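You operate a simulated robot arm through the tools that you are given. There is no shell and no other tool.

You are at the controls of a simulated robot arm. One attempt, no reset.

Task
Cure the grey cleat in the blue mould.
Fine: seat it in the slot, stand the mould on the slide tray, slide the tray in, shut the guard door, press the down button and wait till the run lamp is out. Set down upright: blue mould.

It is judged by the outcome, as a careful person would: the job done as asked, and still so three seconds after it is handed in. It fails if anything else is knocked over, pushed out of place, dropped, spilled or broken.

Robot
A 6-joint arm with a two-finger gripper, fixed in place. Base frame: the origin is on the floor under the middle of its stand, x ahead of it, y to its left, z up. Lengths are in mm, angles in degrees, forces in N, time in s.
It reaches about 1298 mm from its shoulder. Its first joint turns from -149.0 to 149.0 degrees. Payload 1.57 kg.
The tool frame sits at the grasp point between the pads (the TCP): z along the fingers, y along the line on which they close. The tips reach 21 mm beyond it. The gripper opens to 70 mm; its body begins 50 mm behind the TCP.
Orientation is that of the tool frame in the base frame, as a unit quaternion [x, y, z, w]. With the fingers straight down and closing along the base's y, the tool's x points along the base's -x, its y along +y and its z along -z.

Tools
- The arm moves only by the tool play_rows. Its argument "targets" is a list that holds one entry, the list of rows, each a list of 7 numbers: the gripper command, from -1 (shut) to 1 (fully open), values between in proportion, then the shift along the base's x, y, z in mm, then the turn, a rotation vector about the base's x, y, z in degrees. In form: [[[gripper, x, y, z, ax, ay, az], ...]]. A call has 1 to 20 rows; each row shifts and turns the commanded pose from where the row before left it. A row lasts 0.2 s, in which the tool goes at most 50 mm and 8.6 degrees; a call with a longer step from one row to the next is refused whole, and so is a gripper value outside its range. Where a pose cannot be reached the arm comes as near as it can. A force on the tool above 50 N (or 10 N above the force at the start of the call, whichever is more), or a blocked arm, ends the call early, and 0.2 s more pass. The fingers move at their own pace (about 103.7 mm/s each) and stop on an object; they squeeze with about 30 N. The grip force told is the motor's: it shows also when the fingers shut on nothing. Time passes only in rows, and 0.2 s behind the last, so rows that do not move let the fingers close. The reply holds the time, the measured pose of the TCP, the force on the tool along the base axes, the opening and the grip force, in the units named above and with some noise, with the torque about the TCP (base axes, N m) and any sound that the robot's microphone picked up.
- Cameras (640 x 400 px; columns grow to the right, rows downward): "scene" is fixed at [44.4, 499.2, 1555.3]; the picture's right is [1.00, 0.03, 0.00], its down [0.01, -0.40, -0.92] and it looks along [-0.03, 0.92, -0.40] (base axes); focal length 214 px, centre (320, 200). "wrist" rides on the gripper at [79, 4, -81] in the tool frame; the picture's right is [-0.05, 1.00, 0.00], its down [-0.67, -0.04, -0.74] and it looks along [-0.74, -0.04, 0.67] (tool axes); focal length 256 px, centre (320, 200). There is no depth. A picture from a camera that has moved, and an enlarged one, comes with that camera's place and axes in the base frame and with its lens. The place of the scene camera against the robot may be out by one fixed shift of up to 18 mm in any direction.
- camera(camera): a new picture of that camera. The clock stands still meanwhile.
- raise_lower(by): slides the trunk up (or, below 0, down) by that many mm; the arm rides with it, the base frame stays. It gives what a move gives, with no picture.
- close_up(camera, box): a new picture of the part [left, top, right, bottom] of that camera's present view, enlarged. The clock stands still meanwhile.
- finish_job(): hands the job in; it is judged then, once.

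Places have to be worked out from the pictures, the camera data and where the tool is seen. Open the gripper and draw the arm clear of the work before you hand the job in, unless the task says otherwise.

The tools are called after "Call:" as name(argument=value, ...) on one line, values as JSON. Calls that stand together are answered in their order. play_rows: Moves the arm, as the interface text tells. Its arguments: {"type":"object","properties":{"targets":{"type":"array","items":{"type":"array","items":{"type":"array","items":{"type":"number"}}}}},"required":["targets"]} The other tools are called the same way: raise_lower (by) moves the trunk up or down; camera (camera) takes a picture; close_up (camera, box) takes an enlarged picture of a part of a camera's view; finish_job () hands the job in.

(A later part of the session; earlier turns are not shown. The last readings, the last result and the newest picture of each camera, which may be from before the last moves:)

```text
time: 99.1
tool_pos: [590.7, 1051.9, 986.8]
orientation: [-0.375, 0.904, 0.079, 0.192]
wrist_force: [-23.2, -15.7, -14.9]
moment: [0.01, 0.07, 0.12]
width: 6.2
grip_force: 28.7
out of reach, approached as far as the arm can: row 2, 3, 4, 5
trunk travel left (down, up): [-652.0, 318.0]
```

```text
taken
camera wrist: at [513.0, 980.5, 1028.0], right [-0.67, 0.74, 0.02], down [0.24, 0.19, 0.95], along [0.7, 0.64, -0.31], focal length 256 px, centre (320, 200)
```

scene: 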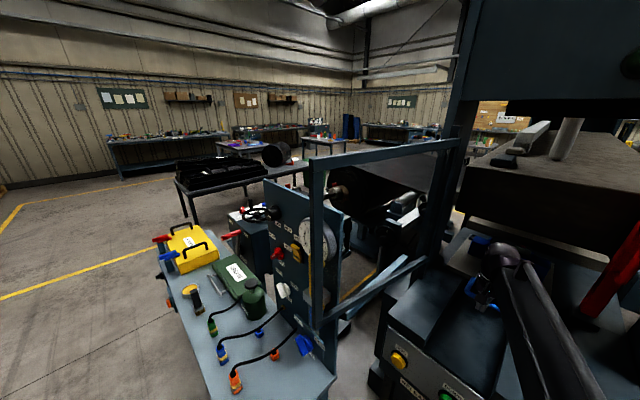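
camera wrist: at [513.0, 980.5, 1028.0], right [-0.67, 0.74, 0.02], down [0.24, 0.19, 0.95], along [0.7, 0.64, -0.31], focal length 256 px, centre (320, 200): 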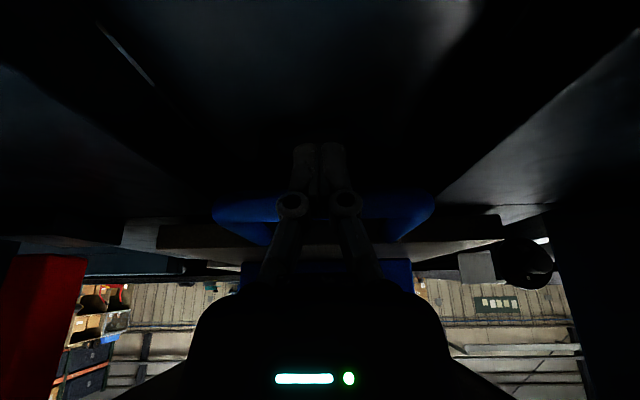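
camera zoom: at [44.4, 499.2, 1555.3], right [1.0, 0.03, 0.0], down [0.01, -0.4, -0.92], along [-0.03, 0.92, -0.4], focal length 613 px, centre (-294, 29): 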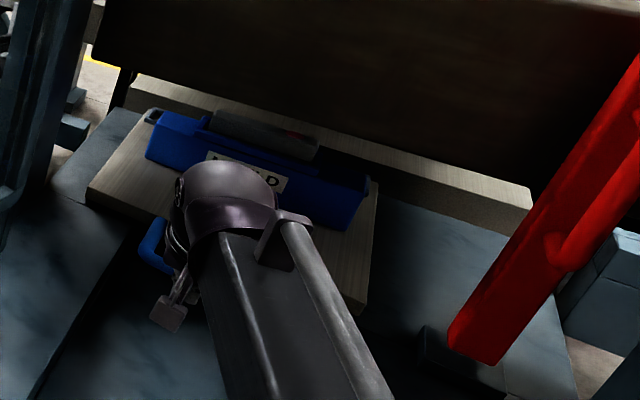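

The stop is reached: about 28 N and no further motion. I'll back off, raise clear and withdraw to the front.

Call:
play_rows(targets=[[[-1, -8, -8, 0, 0, 0, 0], [-1, -12, -12, 0, 0, 0, 0], [-1, -12, -12, 0, 0, 0, 0], [-1, -14, -14, 0, 0, 0, 0], [-1, 0, 0, 0, 0, 0, 0]]])

Call:
raise_lower(by=60)

Call:
camera(camera="wrist")

```text
time: 100.3
tool_pos: [549.7, 1005.1, 985.9]
orientation: [-0.374, 0.904, 0.079, 0.191]
wrist_force: [-0.6, -0.6, 0.4]
moment: [0.02, -0.01, 0.03]
width: 0.1
grip_force: 28.9
trunk travel left (down, up): [-652.0, 318.0]
```

```text
time: 101.3
tool_pos: [549.6, 1006.7, 1045.4]
orientation: [-0.374, 0.904, 0.079, 0.191]
wrist_force: [0.5, 0.4, 0.1]
moment: [0.02, 0.01, 0.0]
width: 0.2
grip_force: 28.4
trunk travel left (down, up): [-712.0, 258.0]
```

```text
taken
camera wrist: at [471.2, 935.2, 1087.4], right [-0.67, 0.74, 0.02], down [0.24, 0.19, 0.95], along [0.7, 0.64, -0.31], focal length 256 px, centre (320, 200)
```

wrist: 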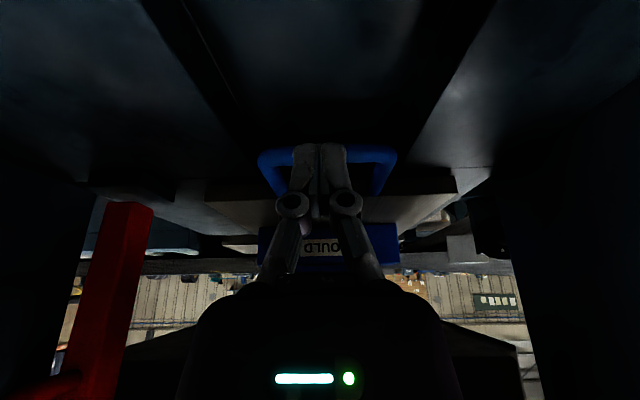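

The tray is fully in, with its handle inside the door plane. I'll withdraw to the front, raise, and turn the camera to study the guard door.

Call:
play_rows(targets=[[[-1, -28, -28, 0, 0, 0, 0], [-1, -28, -28, 0, 0, 0, 0], [-1, -28, -28, 0, 0, 0, 0], [-1, -28, -28, 0, 0, 0, 0], [-1, -28, -28, 0, 0, 0, 0], [-1, -28, -28, 0, 0, 0, 0], [-1, -28, -28, 0, 0, 0, 0], [-1, -28, -28, 0, 0, 0, 0], [-1, -28, -28, 0, 0, 0, 0], [-1, -15, -28, 0, 0, 0, 8], [-1, -15, -28, 0, 0, 0, 8], [-1, -15, -28, 0, 0, 0, 8], [-1, -15, -28, 0, 0, 0, 8], [-1, -15, -28, 0, 0, 0, 8], [-1, 0, 0, 0, 0, 0, 0]]])

Call:
raise_lower(by=200)

Call:
camera(camera="wrist")

Call:
close_up(camera="scene", box=[430, 150, 640, 330])

```text
time: 104.5
tool_pos: [220.3, 612.5, 1046.7]
orientation: [-0.661, 0.721, 0.139, 0.153]
wrist_force: [1.3, 0.3, 0.4]
moment: [0.0, 0.05, 0.0]
width: 0.0
grip_force: 28.8
out of reach, approached as far as the arm can: row 2, 4
trunk travel left (down, up): [-712.0, 258.0]
```

```text
time: 106.7
tool_pos: [220.9, 611.5, 1244.6]
orientation: [-0.661, 0.722, 0.139, 0.153]
wrist_force: [1.4, 0.0, -0.3]
moment: [0.02, -0.03, 0.0]
width: 0.0
grip_force: 27.9
trunk travel left (down, up): [-912.0, 58.0]
```

```text
taken
camera wrist: at [206.2, 508.7, 1287.6], right [-0.99, 0.14, 0.02], down [0.06, 0.3, 0.95], along [0.12, 0.94, -0.31], focal length 256 px, centre (320, 200)
```

wrist: 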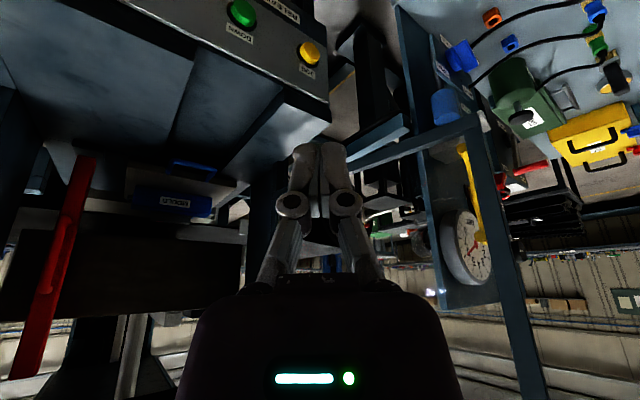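

```text
2.22 times, centred on (535, 240) of scene
camera zoom: at [44.4, 499.2, 1555.3], right [1.0, 0.03, 0.0], down [0.01, -0.4, -0.92], along [-0.03, 0.92, -0.4], focal length 477 px, centre (-158, 111)
```

zoom: 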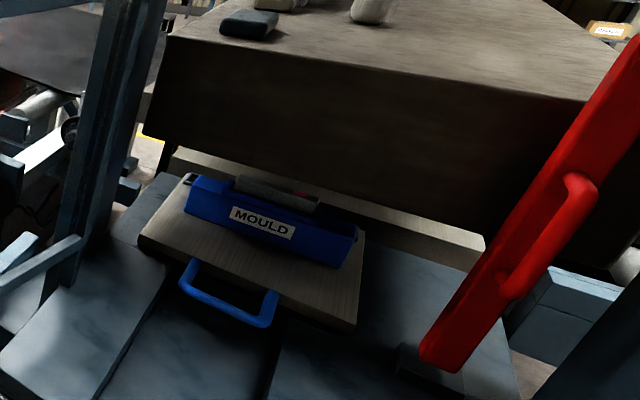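

Combining both cameras, the door's free end is at (28, 844), its frame runs from z 1080 to 1474, and its hinge is near (390, 1095). A gauge board stands about 120 mm behind the free end. I'll point the fingers horizontally along +y beside the free edge and push it toward +x, which swings the door shut.

Call:
play_rows(targets=[[[-1, -29.5, 19.8, 0, 8.22, -0.72, 0], [-1, -29.5, 19.8, 0, 8.22, -0.72, 0], [-1, -29.5, 19.8, 0, 8.22, -0.72, 0], [-1, -29.5, 19.8, 0, 8.22, -0.72, 0], [-1, -29.5, 19.8, 0, 8.22, -0.72, 0], [-1, -29.5, 19.8, 0, 8.22, -0.72, 0], [-1, -29.5, 19.8, 0, 8.22, -0.72, 0], [-1, -29.5, 19.8, 0, 8.22, -0.72, 0], [-1, -29.5, 19.8, 0, 0, 0, 5], [-1, 0, 0, 0, 0, 0, 0]]])

Call:
camera(camera="wrist")

Call:
camera(camera="scene")

```text
time: 108.9
tool_pos: [-44.0, 788.4, 1416.0]
orientation: [0.501, -0.501, -0.499, -0.499]
wrist_force: [-0.7, 0.3, 0.6]
moment: [0.0, 0.02, 0.0]
width: 0.0
grip_force: 29.0
out of reach, approached as far as the arm can: row 1, 2, 3, 4, 5, 6, 7, 8
trunk travel left (down, up): [-912.0, 58.0]
```

```text
taken
camera wrist: at [-48.4, 707.5, 1336.2], right [-1.0, 0.0, 0.05], down [0.04, -0.74, 0.67], along [0.04, 0.67, 0.74], focal length 256 px, centre (320, 200)
```

wrist: 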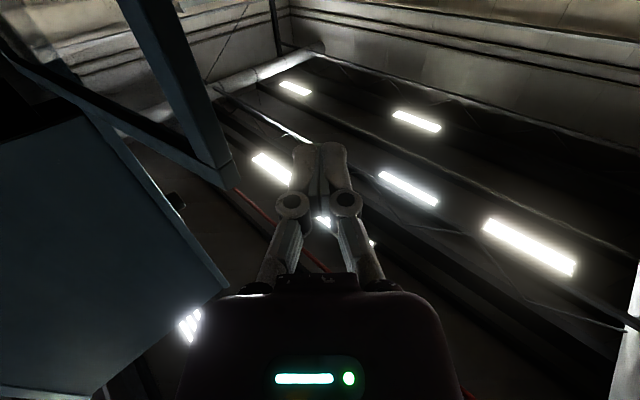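

```text
taken
```

scene: 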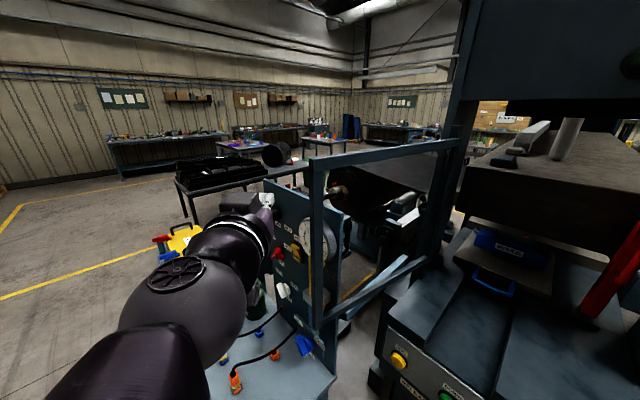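

The gripper is left of the door's free edge with the door's top corner in view. I'll lower to about mid-height of the door frame and check clearances.

Call:
raise_lower(by=-130)

Call:
camera(camera="wrist")

Call:
close_up(camera="scene", box=[200, 130, 420, 350])

```text
time: 110.5
tool_pos: [-43.4, 787.6, 1285.9]
orientation: [0.501, -0.5, -0.499, -0.499]
wrist_force: [0.9, -0.4, 0.0]
moment: [-0.02, -0.01, 0.04]
width: 0.1
grip_force: 28.3
trunk travel left (down, up): [-782.0, 188.0]
```

```text
taken
camera wrist: at [-48.2, 707.7, 1206.1], right [-1.0, 0.0, 0.05], down [0.04, -0.74, 0.67], along [0.04, 0.67, 0.74], focal length 256 px, centre (320, 200)
```

wrist: 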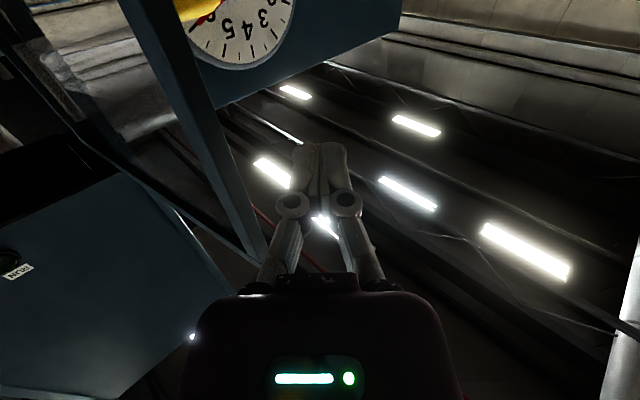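

```text
1.82 times, centred on (310, 240) of scene
camera zoom: at [44.4, 499.2, 1555.3], right [1.0, 0.03, 0.0], down [0.01, -0.4, -0.92], along [-0.03, 0.92, -0.4], focal length 390 px, centre (338, 127)
```

zoom: 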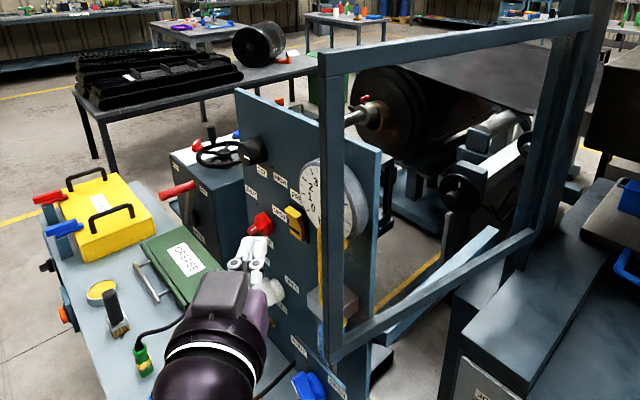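

The finger is about 50 mm left of the free edge. I'll advance along +y to reach just past the door's far corner, staying well clear of the gauge board.

Call:
play_rows(targets=[[[-1, 0, 22, 0, 0, 0, 0], [-1, 0, 22, 0, 0, 0, 0], [-1, 0, 20, 0, 0, 0, 0], [-1, 0, 0, 0, 0, 0, 0]]])

Call:
camera(camera="wrist")

Call:
close_up(camera="scene", box=[220, 130, 380, 290])

```text
time: 111.5
tool_pos: [-43.1, 853.8, 1286.9]
orientation: [0.501, -0.5, -0.5, -0.499]
wrist_force: [0.2, -0.4, 0.3]
moment: [-0.01, 0.0, -0.01]
width: 0.0
grip_force: 28.4
trunk travel left (down, up): [-782.0, 188.0]
```

```text
taken
camera wrist: at [-48.2, 772.4, 1206.2], right [-1.0, 0.0, 0.05], down [0.04, -0.74, 0.67], along [0.04, 0.67, 0.74], focal length 256 px, centre (320, 200)
```

wrist: 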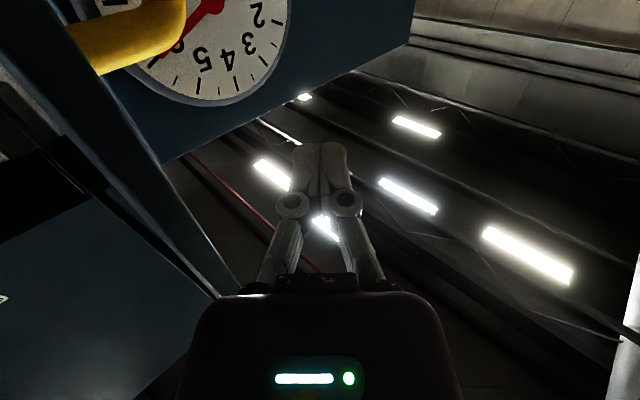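

```text
2.50 times, centred on (300, 210) of scene
camera zoom: at [44.4, 499.2, 1555.3], right [1.0, 0.03, 0.0], down [0.01, -0.4, -0.92], along [-0.03, 0.92, -0.4], focal length 536 px, centre (370, 175)
```

zoom: 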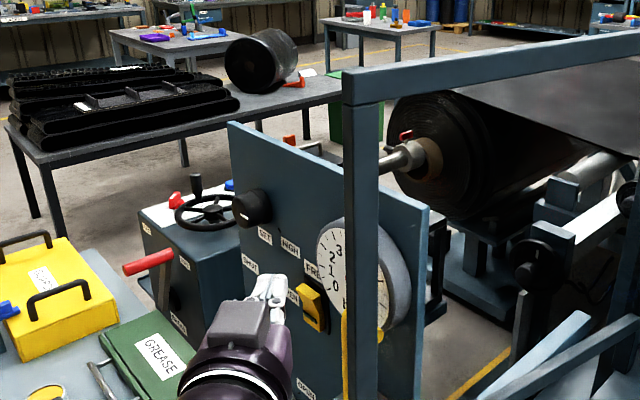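

The finger is level with the far corner, with ample clearance to the gauge board. I'll move +x to touch the free edge, then start along the arc about the hinge.

Call:
play_rows(targets=[[[-1, 13, 0, 0, 0, 0, 0], [-1, 13, 0, 0, 0, 0, 0], [-1, 13, 0, 0, 0, 0, 0], [-1, 13, 0, 0, 0, 0, 0], [-1, 8, -11, 0, 0, 0, 0], [-1, 8, -11, 0, 0, 0, 0], [-1, 0, 0, 0, 0, 0, 0]]])

Call:
camera(camera="wrist")

Call:
camera(camera="scene")

```text
time: 113.1
tool_pos: [22.8, 829.4, 1285.4]
orientation: [0.501, -0.5, -0.499, -0.5]
wrist_force: [-10.4, -6.9, 0.9]
moment: [0.03, 0.02, -0.18]
width: 0.0
grip_force: 28.8
trunk travel left (down, up): [-782.0, 188.0]
```

```text
taken
camera wrist: at [17.9, 750.0, 1206.7], right [-1.0, 0.0, 0.05], down [0.04, -0.74, 0.67], along [0.04, 0.67, 0.74], focal length 256 px, centre (320, 200)
```

wrist: 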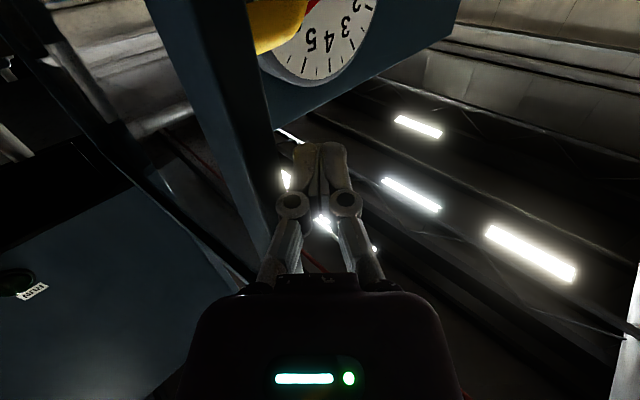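

```text
taken
```

scene: 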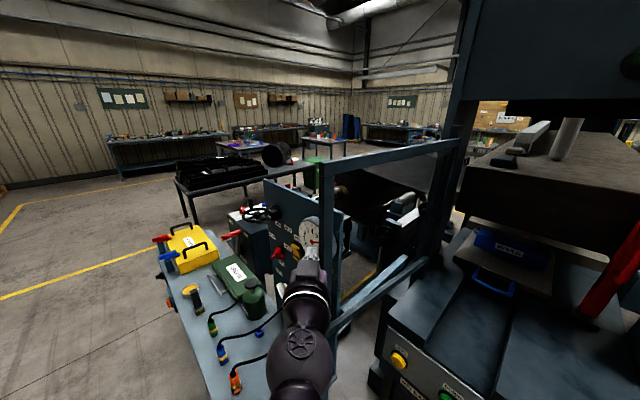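

The contact force lies along the door's own axis, so the fingertip is on the end face rather than past the far corner. I'll back off, reach further along +y, and push again.

Call:
play_rows(targets=[[[-1, -15, 0, 0, 0, 0, 0], [-1, -15, 0, 0, 0, 0, 0], [-1, 0, 20, 0, 0, 0, 0], [-1, 0, 20, 0, 0, 0, 0], [-1, 0, 0, 0, 0, 0, 0]]])

Call:
camera(camera="wrist")

Call:
close_up(camera="scene", box=[240, 130, 400, 290])

```text
time: 114.3
tool_pos: [-5.1, 870.5, 1286.0]
orientation: [0.501, -0.501, -0.499, -0.499]
wrist_force: [-0.2, -0.3, 0.0]
moment: [0.0, -0.02, 0.0]
width: 0.1
grip_force: 28.6
trunk travel left (down, up): [-782.0, 188.0]
```

```text
taken
camera wrist: at [-10.0, 789.7, 1206.1], right [-1.0, 0.0, 0.05], down [0.04, -0.74, 0.67], along [0.04, 0.67, 0.74], focal length 256 px, centre (320, 200)
```

wrist: 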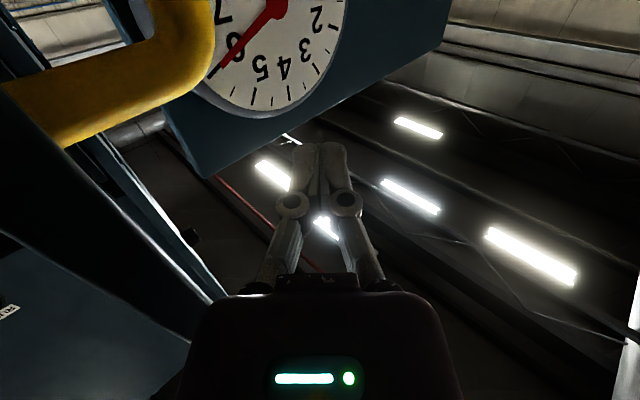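

```text
2.50 times, centred on (320, 210) of scene
camera zoom: at [44.4, 499.2, 1555.3], right [1.0, 0.03, 0.0], down [0.01, -0.4, -0.92], along [-0.03, 0.92, -0.4], focal length 536 px, centre (320, 175)
```

zoom: 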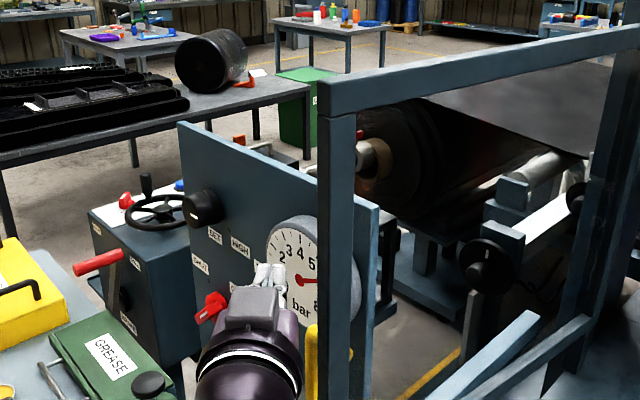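

The yellow bar is the door's own handle on its far side, just below my finger height. The door corner is now near (35, 832), and the earlier contact fell on the knuckle bulge. I'll set the straight fingertip section against the corner and push along the arc.

Call:
play_rows(targets=[[[-1, 0, -16.5, 0, 0, 0, 0], [-1, 0, -16.5, 0, 0, 0, 0], [-1, 0, -16, 0, 0, 0, 0], [-1, 9, 0, 0, 0, 0, 0], [-1, 9, 0, 0, 0, 0, 0], [-1, 10, 0, 0, 0, 0, 0], [-1, 9, -10.5, 0, 0, 0, 0], [-1, 9, -10.5, 0, 0, 0, 0], [-1, 0, 0, 0, 0, 0, 0]]])

Call:
camera(camera="wrist")

Call:
close_up(camera="scene", box=[240, 130, 400, 290])

```text
time: 116.3
tool_pos: [39.4, 799.2, 1286.1]
orientation: [-0.5, 0.501, 0.499, 0.5]
wrist_force: [-0.2, -0.1, 0.0]
moment: [0.0, -0.02, 0.01]
width: 0.0
grip_force: 28.3
trunk travel left (down, up): [-782.0, 188.0]
```

```text
taken
camera wrist: at [34.7, 718.7, 1205.9], right [-1.0, 0.0, 0.05], down [0.04, -0.74, 0.67], along [0.04, 0.67, 0.74], focal length 256 px, centre (320, 200)
```

wrist: 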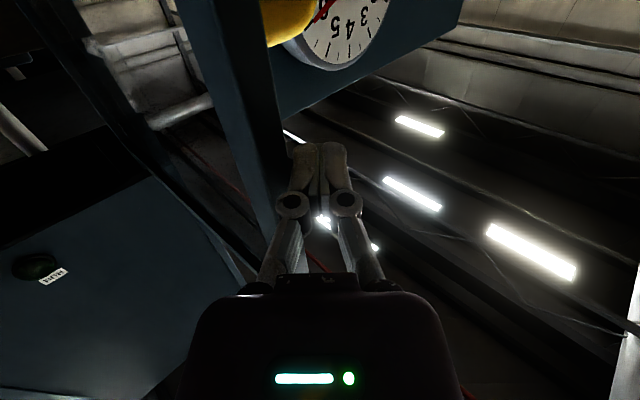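

```text
2.50 times, centred on (320, 210) of scene
camera zoom: at [44.4, 499.2, 1555.3], right [1.0, 0.03, 0.0], down [0.01, -0.4, -0.92], along [-0.03, 0.92, -0.4], focal length 536 px, centre (320, 175)
```

zoom: 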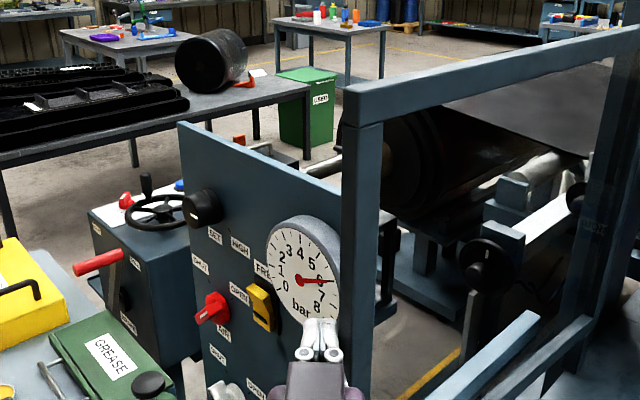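

The door is swinging with the finger, and the stile has moved visibly. Continuing along the arc.

Call:
play_rows(targets=[[[-1, 13, -13.8, 0, 0, 0, 0], [-1, 13, -13.8, 0, 0, 0, 0], [-1, 14.2, -13, 0, 0, 0, 0], [-1, 14.2, -13, 0, 0, 0, 0], [-1, 15.3, -11.8, 0, 0, 0, 0], [-1, 15.3, -11.8, 0, 0, 0, 0], [-1, 16.2, -10.3, 0, 0, 0, 0], [-1, 16.2, -10.3, 0, 0, 0, 0], [-1, 0, 0, 0, 0, 0, 0]]])

Call:
camera(camera="wrist")

Call:
camera(camera="scene")

```text
time: 118.3
tool_pos: [119.0, 742.4, 1286.5]
orientation: [-0.5, 0.501, 0.499, 0.5]
wrist_force: [-0.5, -0.6, 0.2]
moment: [-0.01, 0.0, 0.0]
width: 0.1
grip_force: 28.8
out of reach, approached as far as the arm can: row 1, 2, 3, 4, 5
trunk travel left (down, up): [-782.0, 188.0]
```

```text
taken
camera wrist: at [112.6, 662.0, 1206.3], right [-1.0, 0.0, 0.05], down [0.04, -0.74, 0.67], along [0.04, 0.67, 0.74], focal length 256 px, centre (320, 200)
```

wrist: 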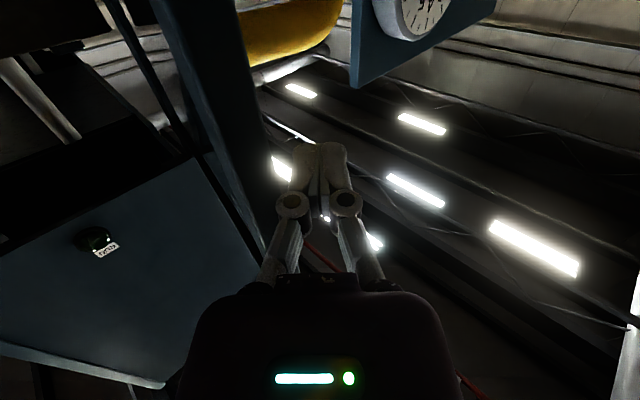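

```text
taken
```

scene: 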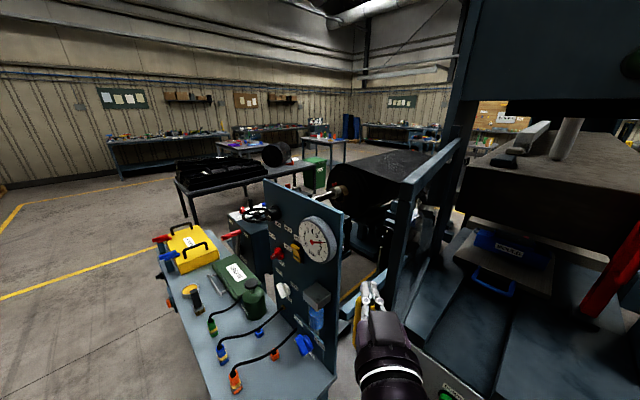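

The door is about a third closed. The arm reported some rows out of reach and lagged, so I'll hold still and re-read the pose.

Call:
play_rows(targets=[[[-1, 0, 0, 0, 0, 0, 0], [-1, 0, 0, 0, 0, 0, 0]]])

Call:
close_up(camera="scene", box=[320, 130, 520, 400])

```text
time: 118.9
tool_pos: [116.7, 743.9, 1285.7]
orientation: [0.501, -0.5, -0.5, -0.499]
wrist_force: [-0.2, -0.8, 0.2]
moment: [0.01, 0.02, 0.01]
width: 0.0
grip_force: 27.8
trunk travel left (down, up): [-782.0, 188.0]
```

```text
1.48 times, centred on (420, 265) of scene
camera zoom: at [44.4, 499.2, 1555.3], right [1.0, 0.03, 0.0], down [0.01, -0.4, -0.92], along [-0.03, 0.92, -0.4], focal length 318 px, centre (172, 104)
```

zoom: 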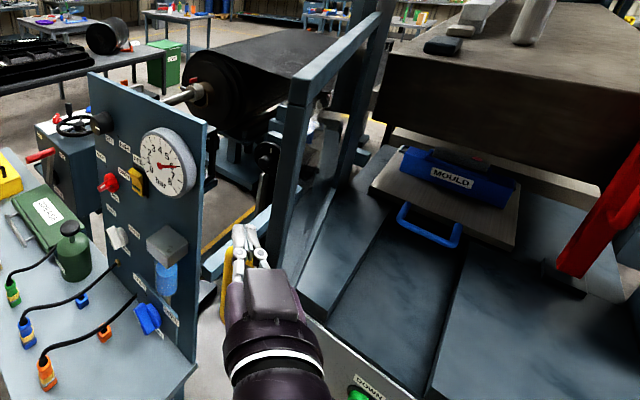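

The door's free stile is now near (136, 735), about 235° around the hinge, and the finger still lies against it. I'll test a small step to see how the arm responds.

Call:
play_rows(targets=[[[-1, 8, -8, 0, 0, 0, 0], [-1, 8, -8, 0, 0, 0, 0], [-1, 0, 0, 0, 0, 0, 0]]])

Call:
close_up(camera="scene", box=[320, 130, 520, 400])

```text
time: 119.7
tool_pos: [132.5, 725.2, 1285.9]
orientation: [-0.5, 0.501, 0.499, 0.5]
wrist_force: [0.0, 0.0, 0.1]
moment: [-0.01, 0.0, -0.01]
width: 0.0
grip_force: 28.6
trunk travel left (down, up): [-782.0, 188.0]
```

```text
1.48 times, centred on (420, 265) of scene
camera zoom: at [44.4, 499.2, 1555.3], right [1.0, 0.03, 0.0], down [0.01, -0.4, -0.92], along [-0.03, 0.92, -0.4], focal length 318 px, centre (172, 104)
```

zoom: 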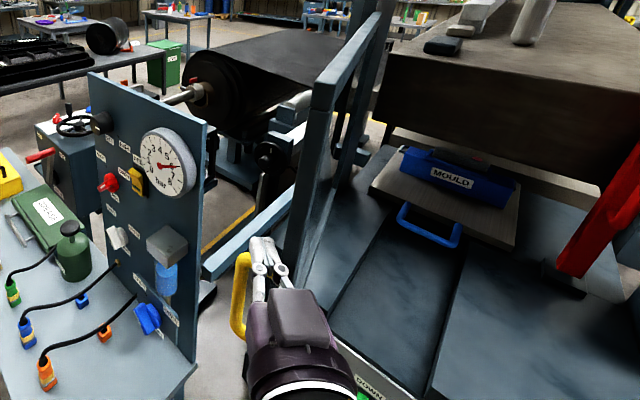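

The arm follows normally and the door moves with it. Continuing along the arc toward 250°.

Call:
play_rows(targets=[[[-1, 12.2, -12, 0, 0, 0, 0], [-1, 12.2, -12, 0, 0, 0, 0], [-1, 17.2, -8.9, 0, 0, 0, 0], [-1, 17.2, -8.9, 0, 0, 0, 0], [-1, 17.9, -7.4, 0, 0, 0, 0], [-1, 17.9, -7.4, 0, 0, 0, 0], [-1, 0, 0, 0, 0, 0, 0]]])

Call:
close_up(camera="scene", box=[320, 130, 520, 400])

Call:
camera(camera="wrist")

```text
time: 121.3
tool_pos: [227.7, 666.8, 1285.5]
orientation: [0.501, -0.501, -0.499, -0.499]
wrist_force: [-0.1, 0.7, 0.4]
moment: [0.02, 0.03, 0.03]
width: 0.0
grip_force: 28.7
trunk travel left (down, up): [-782.0, 188.0]
```

```text
1.48 times, centred on (420, 265) of scene
camera zoom: at [44.4, 499.2, 1555.3], right [1.0, 0.03, 0.0], down [0.01, -0.4, -0.92], along [-0.03, 0.92, -0.4], focal length 318 px, centre (172, 104)
```

zoom: 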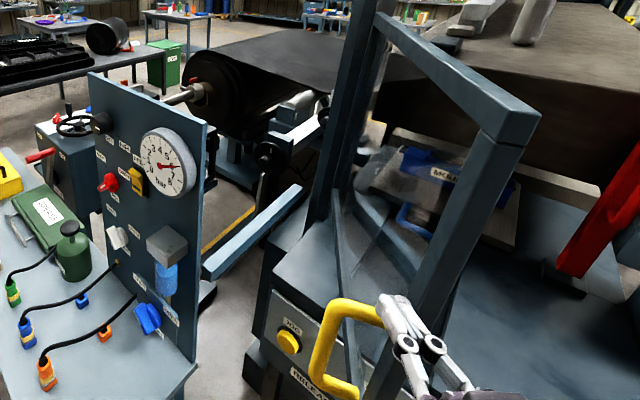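

```text
taken
camera wrist: at [222.9, 586.4, 1206.1], right [-1.0, 0.0, 0.05], down [0.04, -0.74, 0.67], along [0.04, 0.67, 0.74], focal length 256 px, centre (320, 200)
```

wrist: 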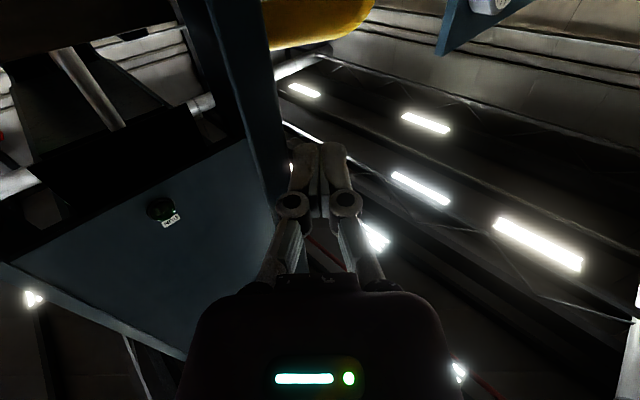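

The door is about 250° around now, coming nicely. Continuing to about 270°.

Call:
play_rows(targets=[[[-1, 18.4, -5.8, 0, 0, 0, 0], [-1, 18.4, -5.8, 0, 0, 0, 0], [-1, 18.7, -4.2, 0, 0, 0, 0], [-1, 18.7, -4.2, 0, 0, 0, 0], [-1, 19.2, -2.6, 0, 0, 0, 0], [-1, 19.2, -2.6, 0, 0, 0, 0], [-1, 19.2, -0.5, 0, 0, 0, 0], [-1, 19.2, 0, 0, 0, 0, 0], [-1, 0, 0, 0, 0, 0, 0]]])

Call:
camera(camera="scene")

Call:
camera(camera="wrist")

```text
time: 123.3
tool_pos: [378.2, 643.1, 1286.2]
orientation: [-0.501, 0.501, 0.499, 0.499]
wrist_force: [-0.3, -0.7, 0.2]
moment: [0.0, -0.04, -0.01]
width: 0.1
grip_force: 28.9
trunk travel left (down, up): [-782.0, 188.0]
```

```text
taken
```

scene: 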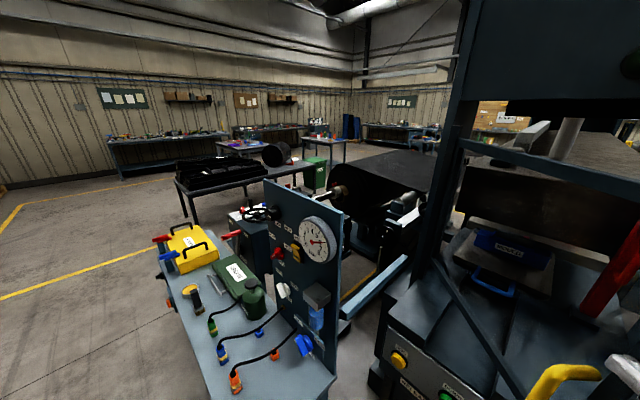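

```text
taken
camera wrist: at [374.0, 561.8, 1206.2], right [-1.0, 0.0, 0.05], down [0.04, -0.74, 0.67], along [0.04, 0.67, 0.74], focal length 256 px, centre (320, 200)
```

wrist: 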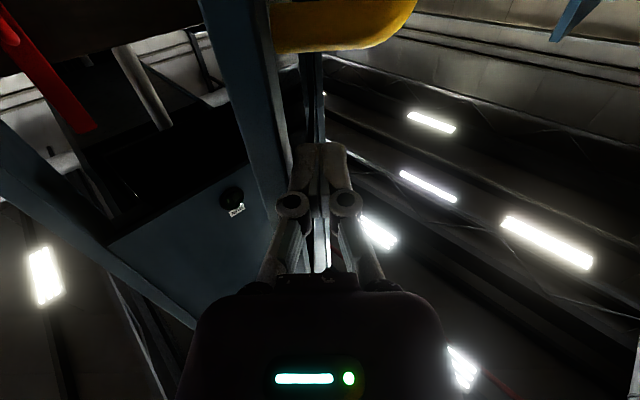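

The door is about 270° around. I'll continue pushing with the fingertip on the outer side of the free stile.

Call:
play_rows(targets=[[[-1, 15.8, 2.5, 0, 0, 0, 0], [-1, 15.8, 2.5, 0, 0, 0, 0], [-1, 15.8, 2.5, 0, 0, 0, 0], [-1, 15.8, 2.5, 0, 0, 0, 0], [-1, 18, 4.4, 0, 0, 0, 0], [-1, 18, 4.4, 0, 0, 0, 0], [-1, 18, 4.4, 0, 0, 0, 0], [-1, 18, 4.4, 0, 0, 0, 0], [-1, 0, 0, 0, 0, 0, 0]]])

Call:
camera(camera="scene")

Call:
camera(camera="wrist")

```text
time: 125.3
tool_pos: [514.7, 669.3, 1286.5]
orientation: [0.501, -0.5, -0.5, -0.499]
wrist_force: [-0.1, -0.5, 0.5]
moment: [0.02, -0.01, 0.01]
width: 0.0
grip_force: 29.1
out of reach, approached as far as the arm can: row 5
trunk travel left (down, up): [-782.0, 188.0]
```

```text
taken
```

scene: 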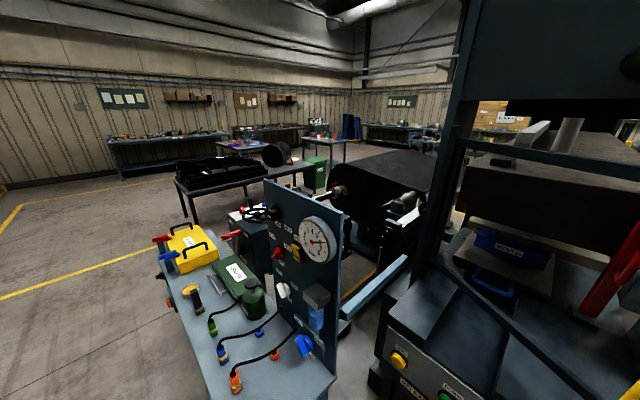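

```text
taken
camera wrist: at [509.8, 588.6, 1206.3], right [-1.0, 0.0, 0.05], down [0.04, -0.74, 0.67], along [0.04, 0.67, 0.74], focal length 256 px, centre (320, 200)
```

wrist: 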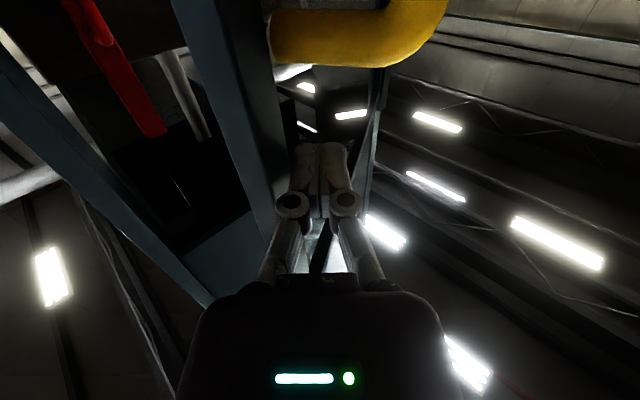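

The door is about 290° around. I'll back off slightly, raise 40 mm to clear the handle, and turn the tool toward the press for the final push.

Call:
play_rows(targets=[[[-1, -13, -5, 0, 0, 0, 0], [-1, -12, -5, 0, 0, 0, 0], [-1, 0, 0, 0, 0, 0, -8], [-1, 0, 0, 0, 0, 0, -8], [-1, 0, 0, 0, 0, 0, -8], [-1, 0, 0, 0, 0, 0, -8], [-1, 0, 0, 0, 0, 0, -8], [-1, 0, 0, 0, 0, 0, 0]]])

Call:
raise_lower(by=40)

Call:
camera(camera="wrist")

Call:
camera(camera="scene")

```text
time: 127.1
tool_pos: [488.8, 659.2, 1286.5]
orientation: [-0.299, 0.641, 0.299, 0.641]
wrist_force: [0.5, 0.0, 0.6]
moment: [-0.03, 0.0, -0.02]
width: 0.2
grip_force: 28.9
trunk travel left (down, up): [-782.0, 188.0]
```

```text
time: 127.9
tool_pos: [489.4, 660.5, 1326.9]
orientation: [-0.3, 0.641, 0.299, 0.64]
wrist_force: [-0.3, 0.3, 0.3]
moment: [0.0, -0.04, -0.05]
width: 0.1
grip_force: 28.9
trunk travel left (down, up): [-822.0, 148.0]
```

```text
taken
camera wrist: at [433.6, 601.4, 1246.3], right [-0.76, 0.64, 0.05], down [-0.45, -0.59, 0.67], along [0.46, 0.49, 0.74], focal length 256 px, centre (320, 200)
```

wrist: 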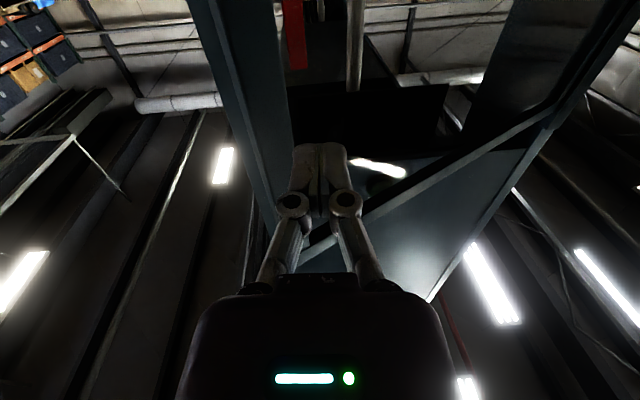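

```text
taken
```

scene: 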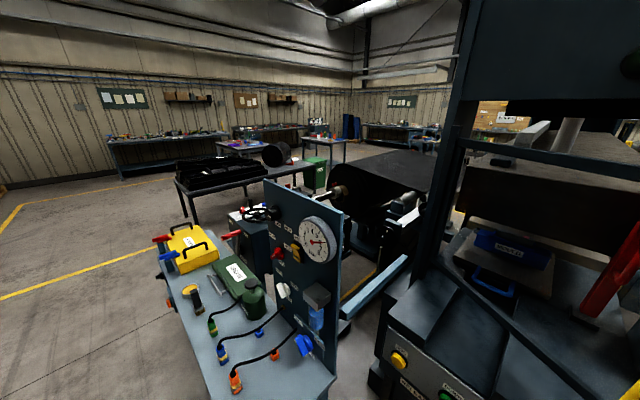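

Fitting the free-edge track gives the hinge at about (414, 1120) and a door length of about 474 mm, so it closes at the left upright as expected. I'll shift toward the free stile and push along the outer face.

Call:
play_rows(targets=[[[-1, 15.6, -6.5, 0, 0, 0, 0], [-1, 13.3, 6.2, 0, 0, 0, 0], [-1, 13.3, 6.2, 0, 0, 0, 0], [-1, 13.3, 6.2, 0, 0, 0, 0], [-1, 18.2, 7.9, 0, 0, 0, 0], [-1, 18.2, 7.9, 0, 0, 0, 0], [-1, 0, 0, 0, 0, 0, 0]]])

Call:
camera(camera="wrist")

Call:
close_up(camera="scene", box=[440, 100, 640, 400])

```text
time: 129.5
tool_pos: [582.8, 688.2, 1326.2]
orientation: [-0.299, 0.641, 0.299, 0.641]
wrist_force: [-0.3, -0.3, 0.0]
moment: [0.01, 0.01, -0.02]
width: 0.3
grip_force: 28.6
trunk travel left (down, up): [-822.0, 148.0]
```

```text
taken
camera wrist: at [526.0, 628.7, 1246.5], right [-0.77, 0.64, 0.05], down [-0.45, -0.59, 0.67], along [0.46, 0.49, 0.74], focal length 256 px, centre (320, 200)
```

wrist: 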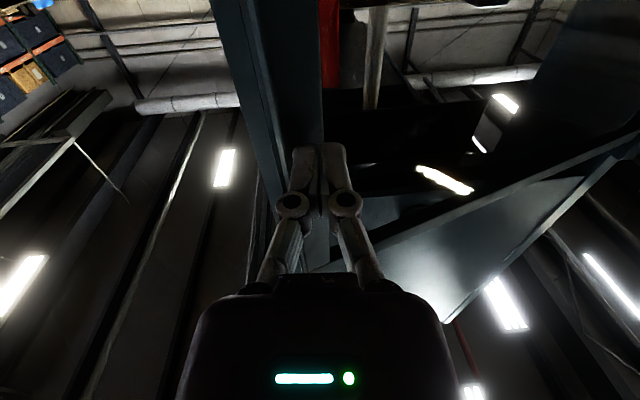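

```text
1.33 times, centred on (540, 250) of scene
camera zoom: at [44.4, 499.2, 1555.3], right [1.0, 0.03, 0.0], down [0.01, -0.4, -0.92], along [-0.03, 0.92, -0.4], focal length 286 px, centre (27, 133)
```

zoom: 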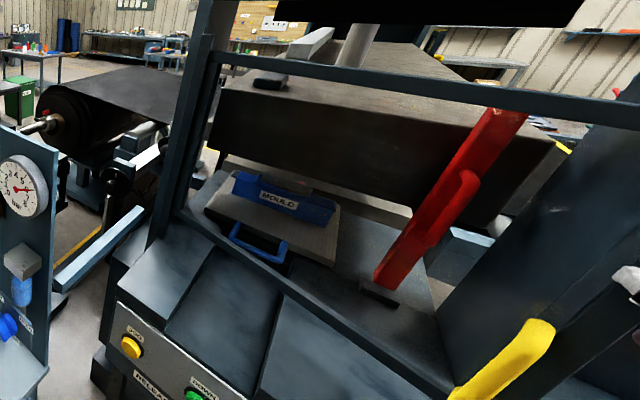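

The fingertip is at the stile's inner edge, so I'll bias about 10 mm toward the free end and continue closing.

Call:
play_rows(targets=[[[-1, 6, -8, 0, 0, 0, 0], [-1, 18, 7, 0, 0, 0, 0], [-1, 18, 8, 0, 0, 0, 0], [-1, 16.5, 10.5, 0, 0, 0, 0], [-1, 16.5, 11, 0, 0, 0, 0], [-1, 0, 0, 0, 0, 0, 0]]])

Call:
camera(camera="wrist")

Call:
close_up(camera="scene", box=[440, 100, 640, 400])

```text
time: 130.9
tool_pos: [649.7, 710.3, 1326.0]
orientation: [-0.3, 0.641, 0.299, 0.64]
wrist_force: [0.3, 0.6, 0.2]
moment: [0.02, 0.02, 0.04]
width: 0.0
grip_force: 28.6
out of reach, approached as far as the arm can: row 5
trunk travel left (down, up): [-822.0, 148.0]
```

```text
taken
camera wrist: at [593.6, 652.6, 1246.3], right [-0.76, 0.64, 0.05], down [-0.45, -0.59, 0.67], along [0.46, 0.49, 0.74], focal length 256 px, centre (320, 200)
```

wrist: 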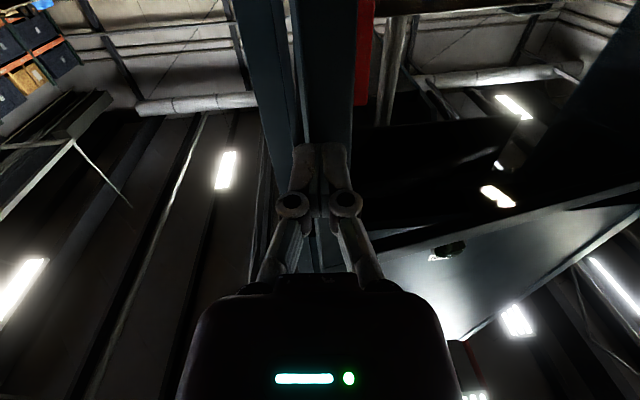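

```text
1.33 times, centred on (540, 250) of scene
camera zoom: at [44.4, 499.2, 1555.3], right [1.0, 0.03, 0.0], down [0.01, -0.4, -0.92], along [-0.03, 0.92, -0.4], focal length 286 px, centre (27, 133)
```

zoom: 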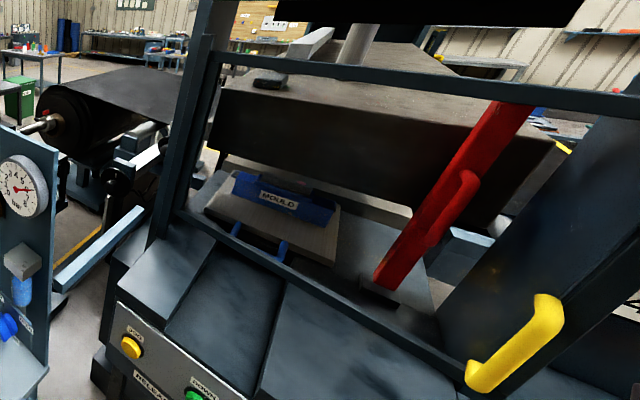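

Nearly shut. Pushing the last part in along the tangent.

Call:
play_rows(targets=[[[-1, 14, 9.5, 0, 0, 0, 0], [-1, 14, 10.5, 0, 0, 0, 0], [-1, 13, 11.5, 0, 0, 0, 0], [-1, 12, 12, 0, 0, 0, 0], [-1, 0, 0, 0, 0, 0, 0]]])

Call:
camera(camera="wrist")

Call:
close_up(camera="scene", box=[440, 100, 640, 400])

```text
time: 132.1
tool_pos: [704.7, 756.9, 1325.3]
orientation: [-0.299, 0.642, 0.298, 0.64]
wrist_force: [-0.7, 0.5, -0.9]
moment: [-0.02, -0.02, 0.02]
width: 0.1
grip_force: 28.7
trunk travel left (down, up): [-822.0, 148.0]
```

```text
taken
camera wrist: at [648.2, 697.4, 1246.5], right [-0.76, 0.64, 0.05], down [-0.45, -0.59, 0.67], along [0.46, 0.49, 0.74], focal length 256 px, centre (320, 200)
```

wrist: 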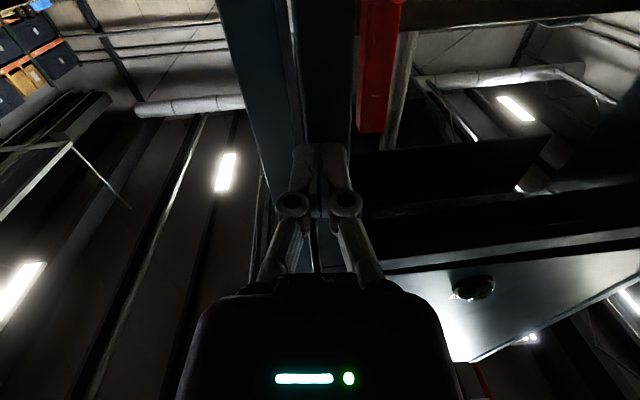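

```text
1.33 times, centred on (540, 250) of scene
camera zoom: at [44.4, 499.2, 1555.3], right [1.0, 0.03, 0.0], down [0.01, -0.4, -0.92], along [-0.03, 0.92, -0.4], focal length 286 px, centre (27, 133)
```

zoom: 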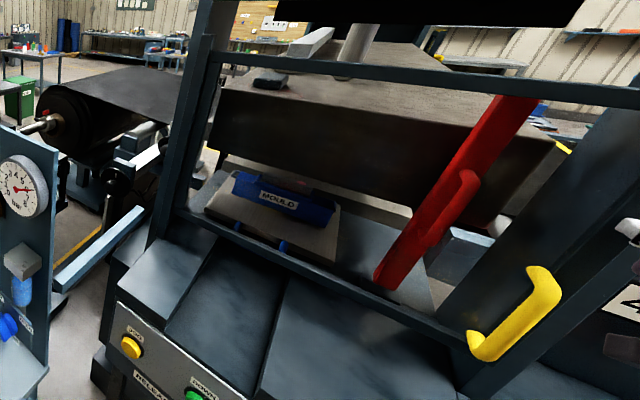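

No resistance yet. I'll push on gently until it meets the stop.

Call:
play_rows(targets=[[[-1, 4, 4, 0, 0, 0, 0], [-1, 4, 4, 0, 0, 0, 0], [-1, 4, 4, 0, 0, 0, 0], [-1, 4, 4, 0, 0, 0, 0], [-1, 0, 0, 0, 0, 0, 0]]])

Call:
close_up(camera="scene", box=[440, 100, 640, 400])

```text
time: 133.1
tool_pos: [714.1, 766.5, 1328.6]
orientation: [-0.299, 0.641, 0.3, 0.64]
wrist_force: [-9.7, -10.0, 0.0]
moment: [0.07, -0.13, -0.08]
width: 0.0
grip_force: 29.0
trunk travel left (down, up): [-822.0, 148.0]
stopped in row 4: the force on the tool passed its limit at 61 N (the readings are from after the stop); the commanded pose is now the measured one
```

```text
1.33 times, centred on (540, 250) of scene
camera zoom: at [44.4, 499.2, 1555.3], right [1.0, 0.03, 0.0], down [0.01, -0.4, -0.92], along [-0.03, 0.92, -0.4], focal length 286 px, centre (27, 133)
```

zoom: 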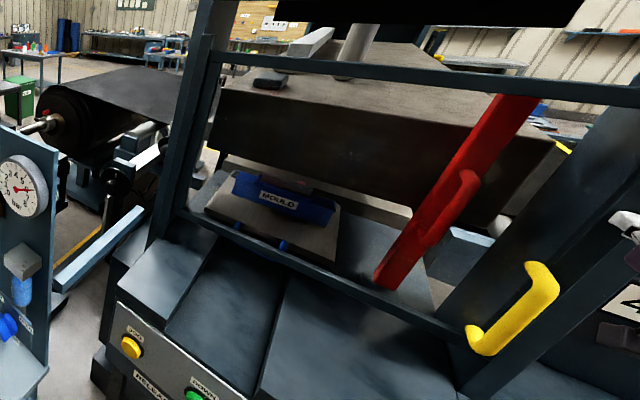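

The door has met its stop (brief 61 N peak) and is shut against the upright. I'll back straight off, then bring the tool vertical in front of the console to locate the DOWN button.

Call:
play_rows(targets=[[[-1, -10, -12, 0, 0, 0, 0], [-1, -20, -22, 0, 0, 0, 0], [-1, -25, -25, 0, 0, 0, 0], [-1, -25, -25, 0, 0, 0, 0], [-1, -25, -21, 0, 0, 0, 0], [-1, 0, 0, 0, 0, 0, 0]]])

Call:
play_rows(targets=[[[-1, -26.5, 8.8, 0, -6.27, 5.26, 0], [-1, -26.5, 8.8, 0, -6.27, 5.26, 0], [-1, -26.5, 8.8, 0, -6.27, 5.26, 0], [-1, -26.5, 8.8, 0, -6.27, 5.26, 0], [-1, -26.5, 8.8, 0, -6.27, 5.26, 0], [-1, -26.5, 8.8, 0, -6.27, 5.26, 0], [-1, -26.5, 8.8, 0, -6.27, 5.26, 0], [-1, -26.5, 8.8, 0, -6.27, 5.26, 0], [-1, -26.5, 8.8, 0, -6.27, 5.26, 0], [-1, -26.5, 8.8, 0, -6.27, 5.26, 0], [-1, -26.5, 8.8, 0, -6.27, 5.26, 0], [-1, 0, 0, 0, 0, 0, -5], [-1, 0, 0, 0, 0, 0, 0]]])

Call:
camera(camera="wrist")

Call:
camera(camera="scene")

```text
time: 134.5
tool_pos: [613.9, 663.6, 1326.1]
orientation: [-0.299, 0.641, 0.3, 0.64]
wrist_force: [-0.9, 0.0, -0.4]
moment: [0.01, -0.03, -0.01]
width: 0.1
grip_force: 28.0
trunk travel left (down, up): [-822.0, 148.0]
```

```text
time: 137.3
tool_pos: [337.7, 759.8, 1141.5]
orientation: [-0.381, 0.923, 0.04, 0.043]
wrist_force: [0.0, -0.1, 0.6]
moment: [0.01, 0.0, -0.05]
width: 0.1
grip_force: 29.0
out of reach, approached as far as the arm can: row 1, 2, 3, 4, 5, 6, 7, 8, 9, 10, 11
trunk travel left (down, up): [-822.0, 148.0]
```

```text
taken
camera wrist: at [274.4, 698.9, 1212.9], right [-0.67, 0.74, 0.05], down [0.46, 0.36, 0.81], along [0.58, 0.57, -0.58], focal length 256 px, centre (320, 200)
```

wrist: 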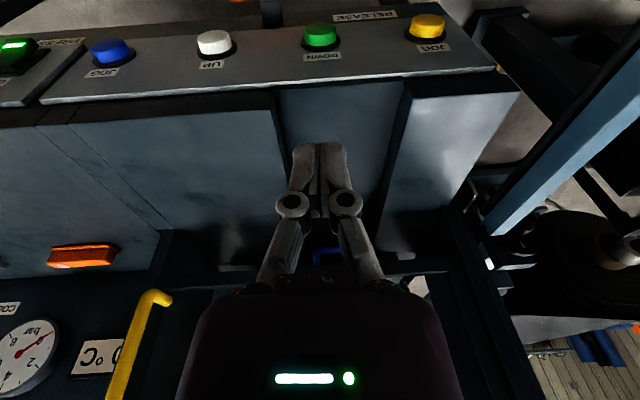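

```text
taken
```

scene: 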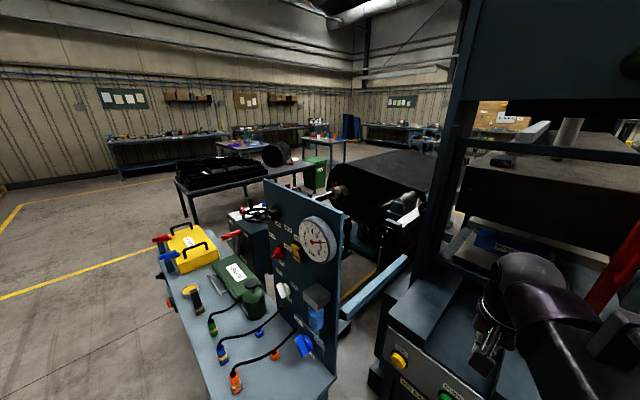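

The tool is still tilted about 6.7°. I'll correct that to vertical, then measure the DOWN button from two heights.

Call:
play_rows(targets=[[[-1, -12, -12, 0, -6.1, 2.8, 0], [-1, -12, -12, 0, 0, 0, 0], [-1, 0, 0, 0, 0, 0, 0]]])

Call:
close_up(camera="wrist", box=[200, 0, 440, 150])

Call:
raise_lower(by=-100)

Call:
camera(camera="wrist")

Call:
close_up(camera="wrist", box=[200, 0, 440, 150])

```text
time: 138.1
tool_pos: [313.8, 735.9, 1140.9]
orientation: [-0.384, 0.923, 0.001, 0.0]
wrist_force: [-0.3, 0.7, 0.6]
moment: [0.01, 0.0, -0.01]
width: 0.0
grip_force: 28.8
trunk travel left (down, up): [-822.0, 148.0]
```

```text
2.67 times, centred on (320, 75) of wrist
camera zoom: at [254.2, 683.8, 1220.5], right [-0.67, 0.74, 0.0], down [0.5, 0.45, 0.75], along [0.55, 0.5, -0.67], focal length 683 px, centre (320, 533)
```

zoom: 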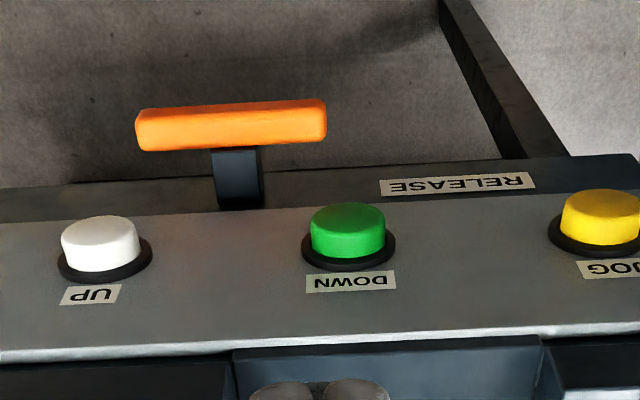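

```text
time: 139.4
tool_pos: [312.8, 735.7, 1041.2]
orientation: [-0.384, 0.924, 0.002, 0.0]
wrist_force: [-0.7, 0.0, 0.0]
moment: [0.0, -0.02, 0.0]
width: 0.4
grip_force: 28.5
trunk travel left (down, up): [-722.0, 248.0]
```

```text
taken
camera wrist: at [254.1, 683.4, 1120.8], right [-0.67, 0.74, 0.0], down [0.5, 0.44, 0.75], along [0.55, 0.5, -0.67], focal length 256 px, centre (320, 200)
```

wrist: 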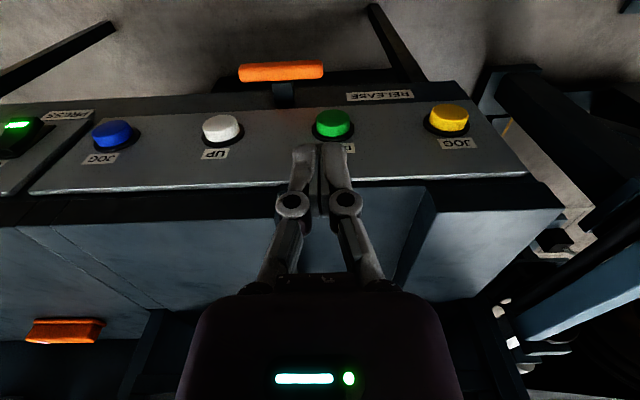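

```text
2.67 times, centred on (320, 75) of wrist
camera zoom: at [254.1, 683.4, 1120.8], right [-0.67, 0.74, 0.0], down [0.5, 0.44, 0.75], along [0.55, 0.5, -0.67], focal length 683 px, centre (320, 533)
```

zoom: 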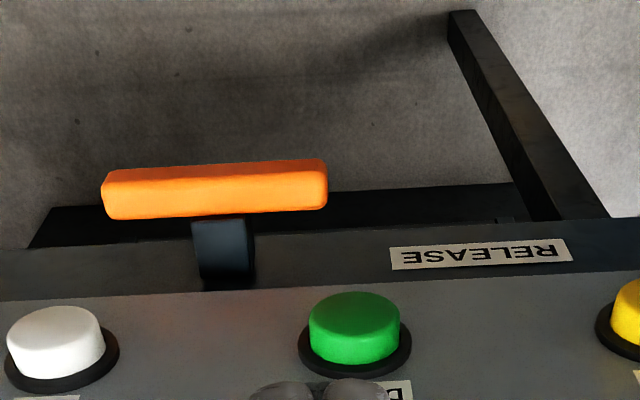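

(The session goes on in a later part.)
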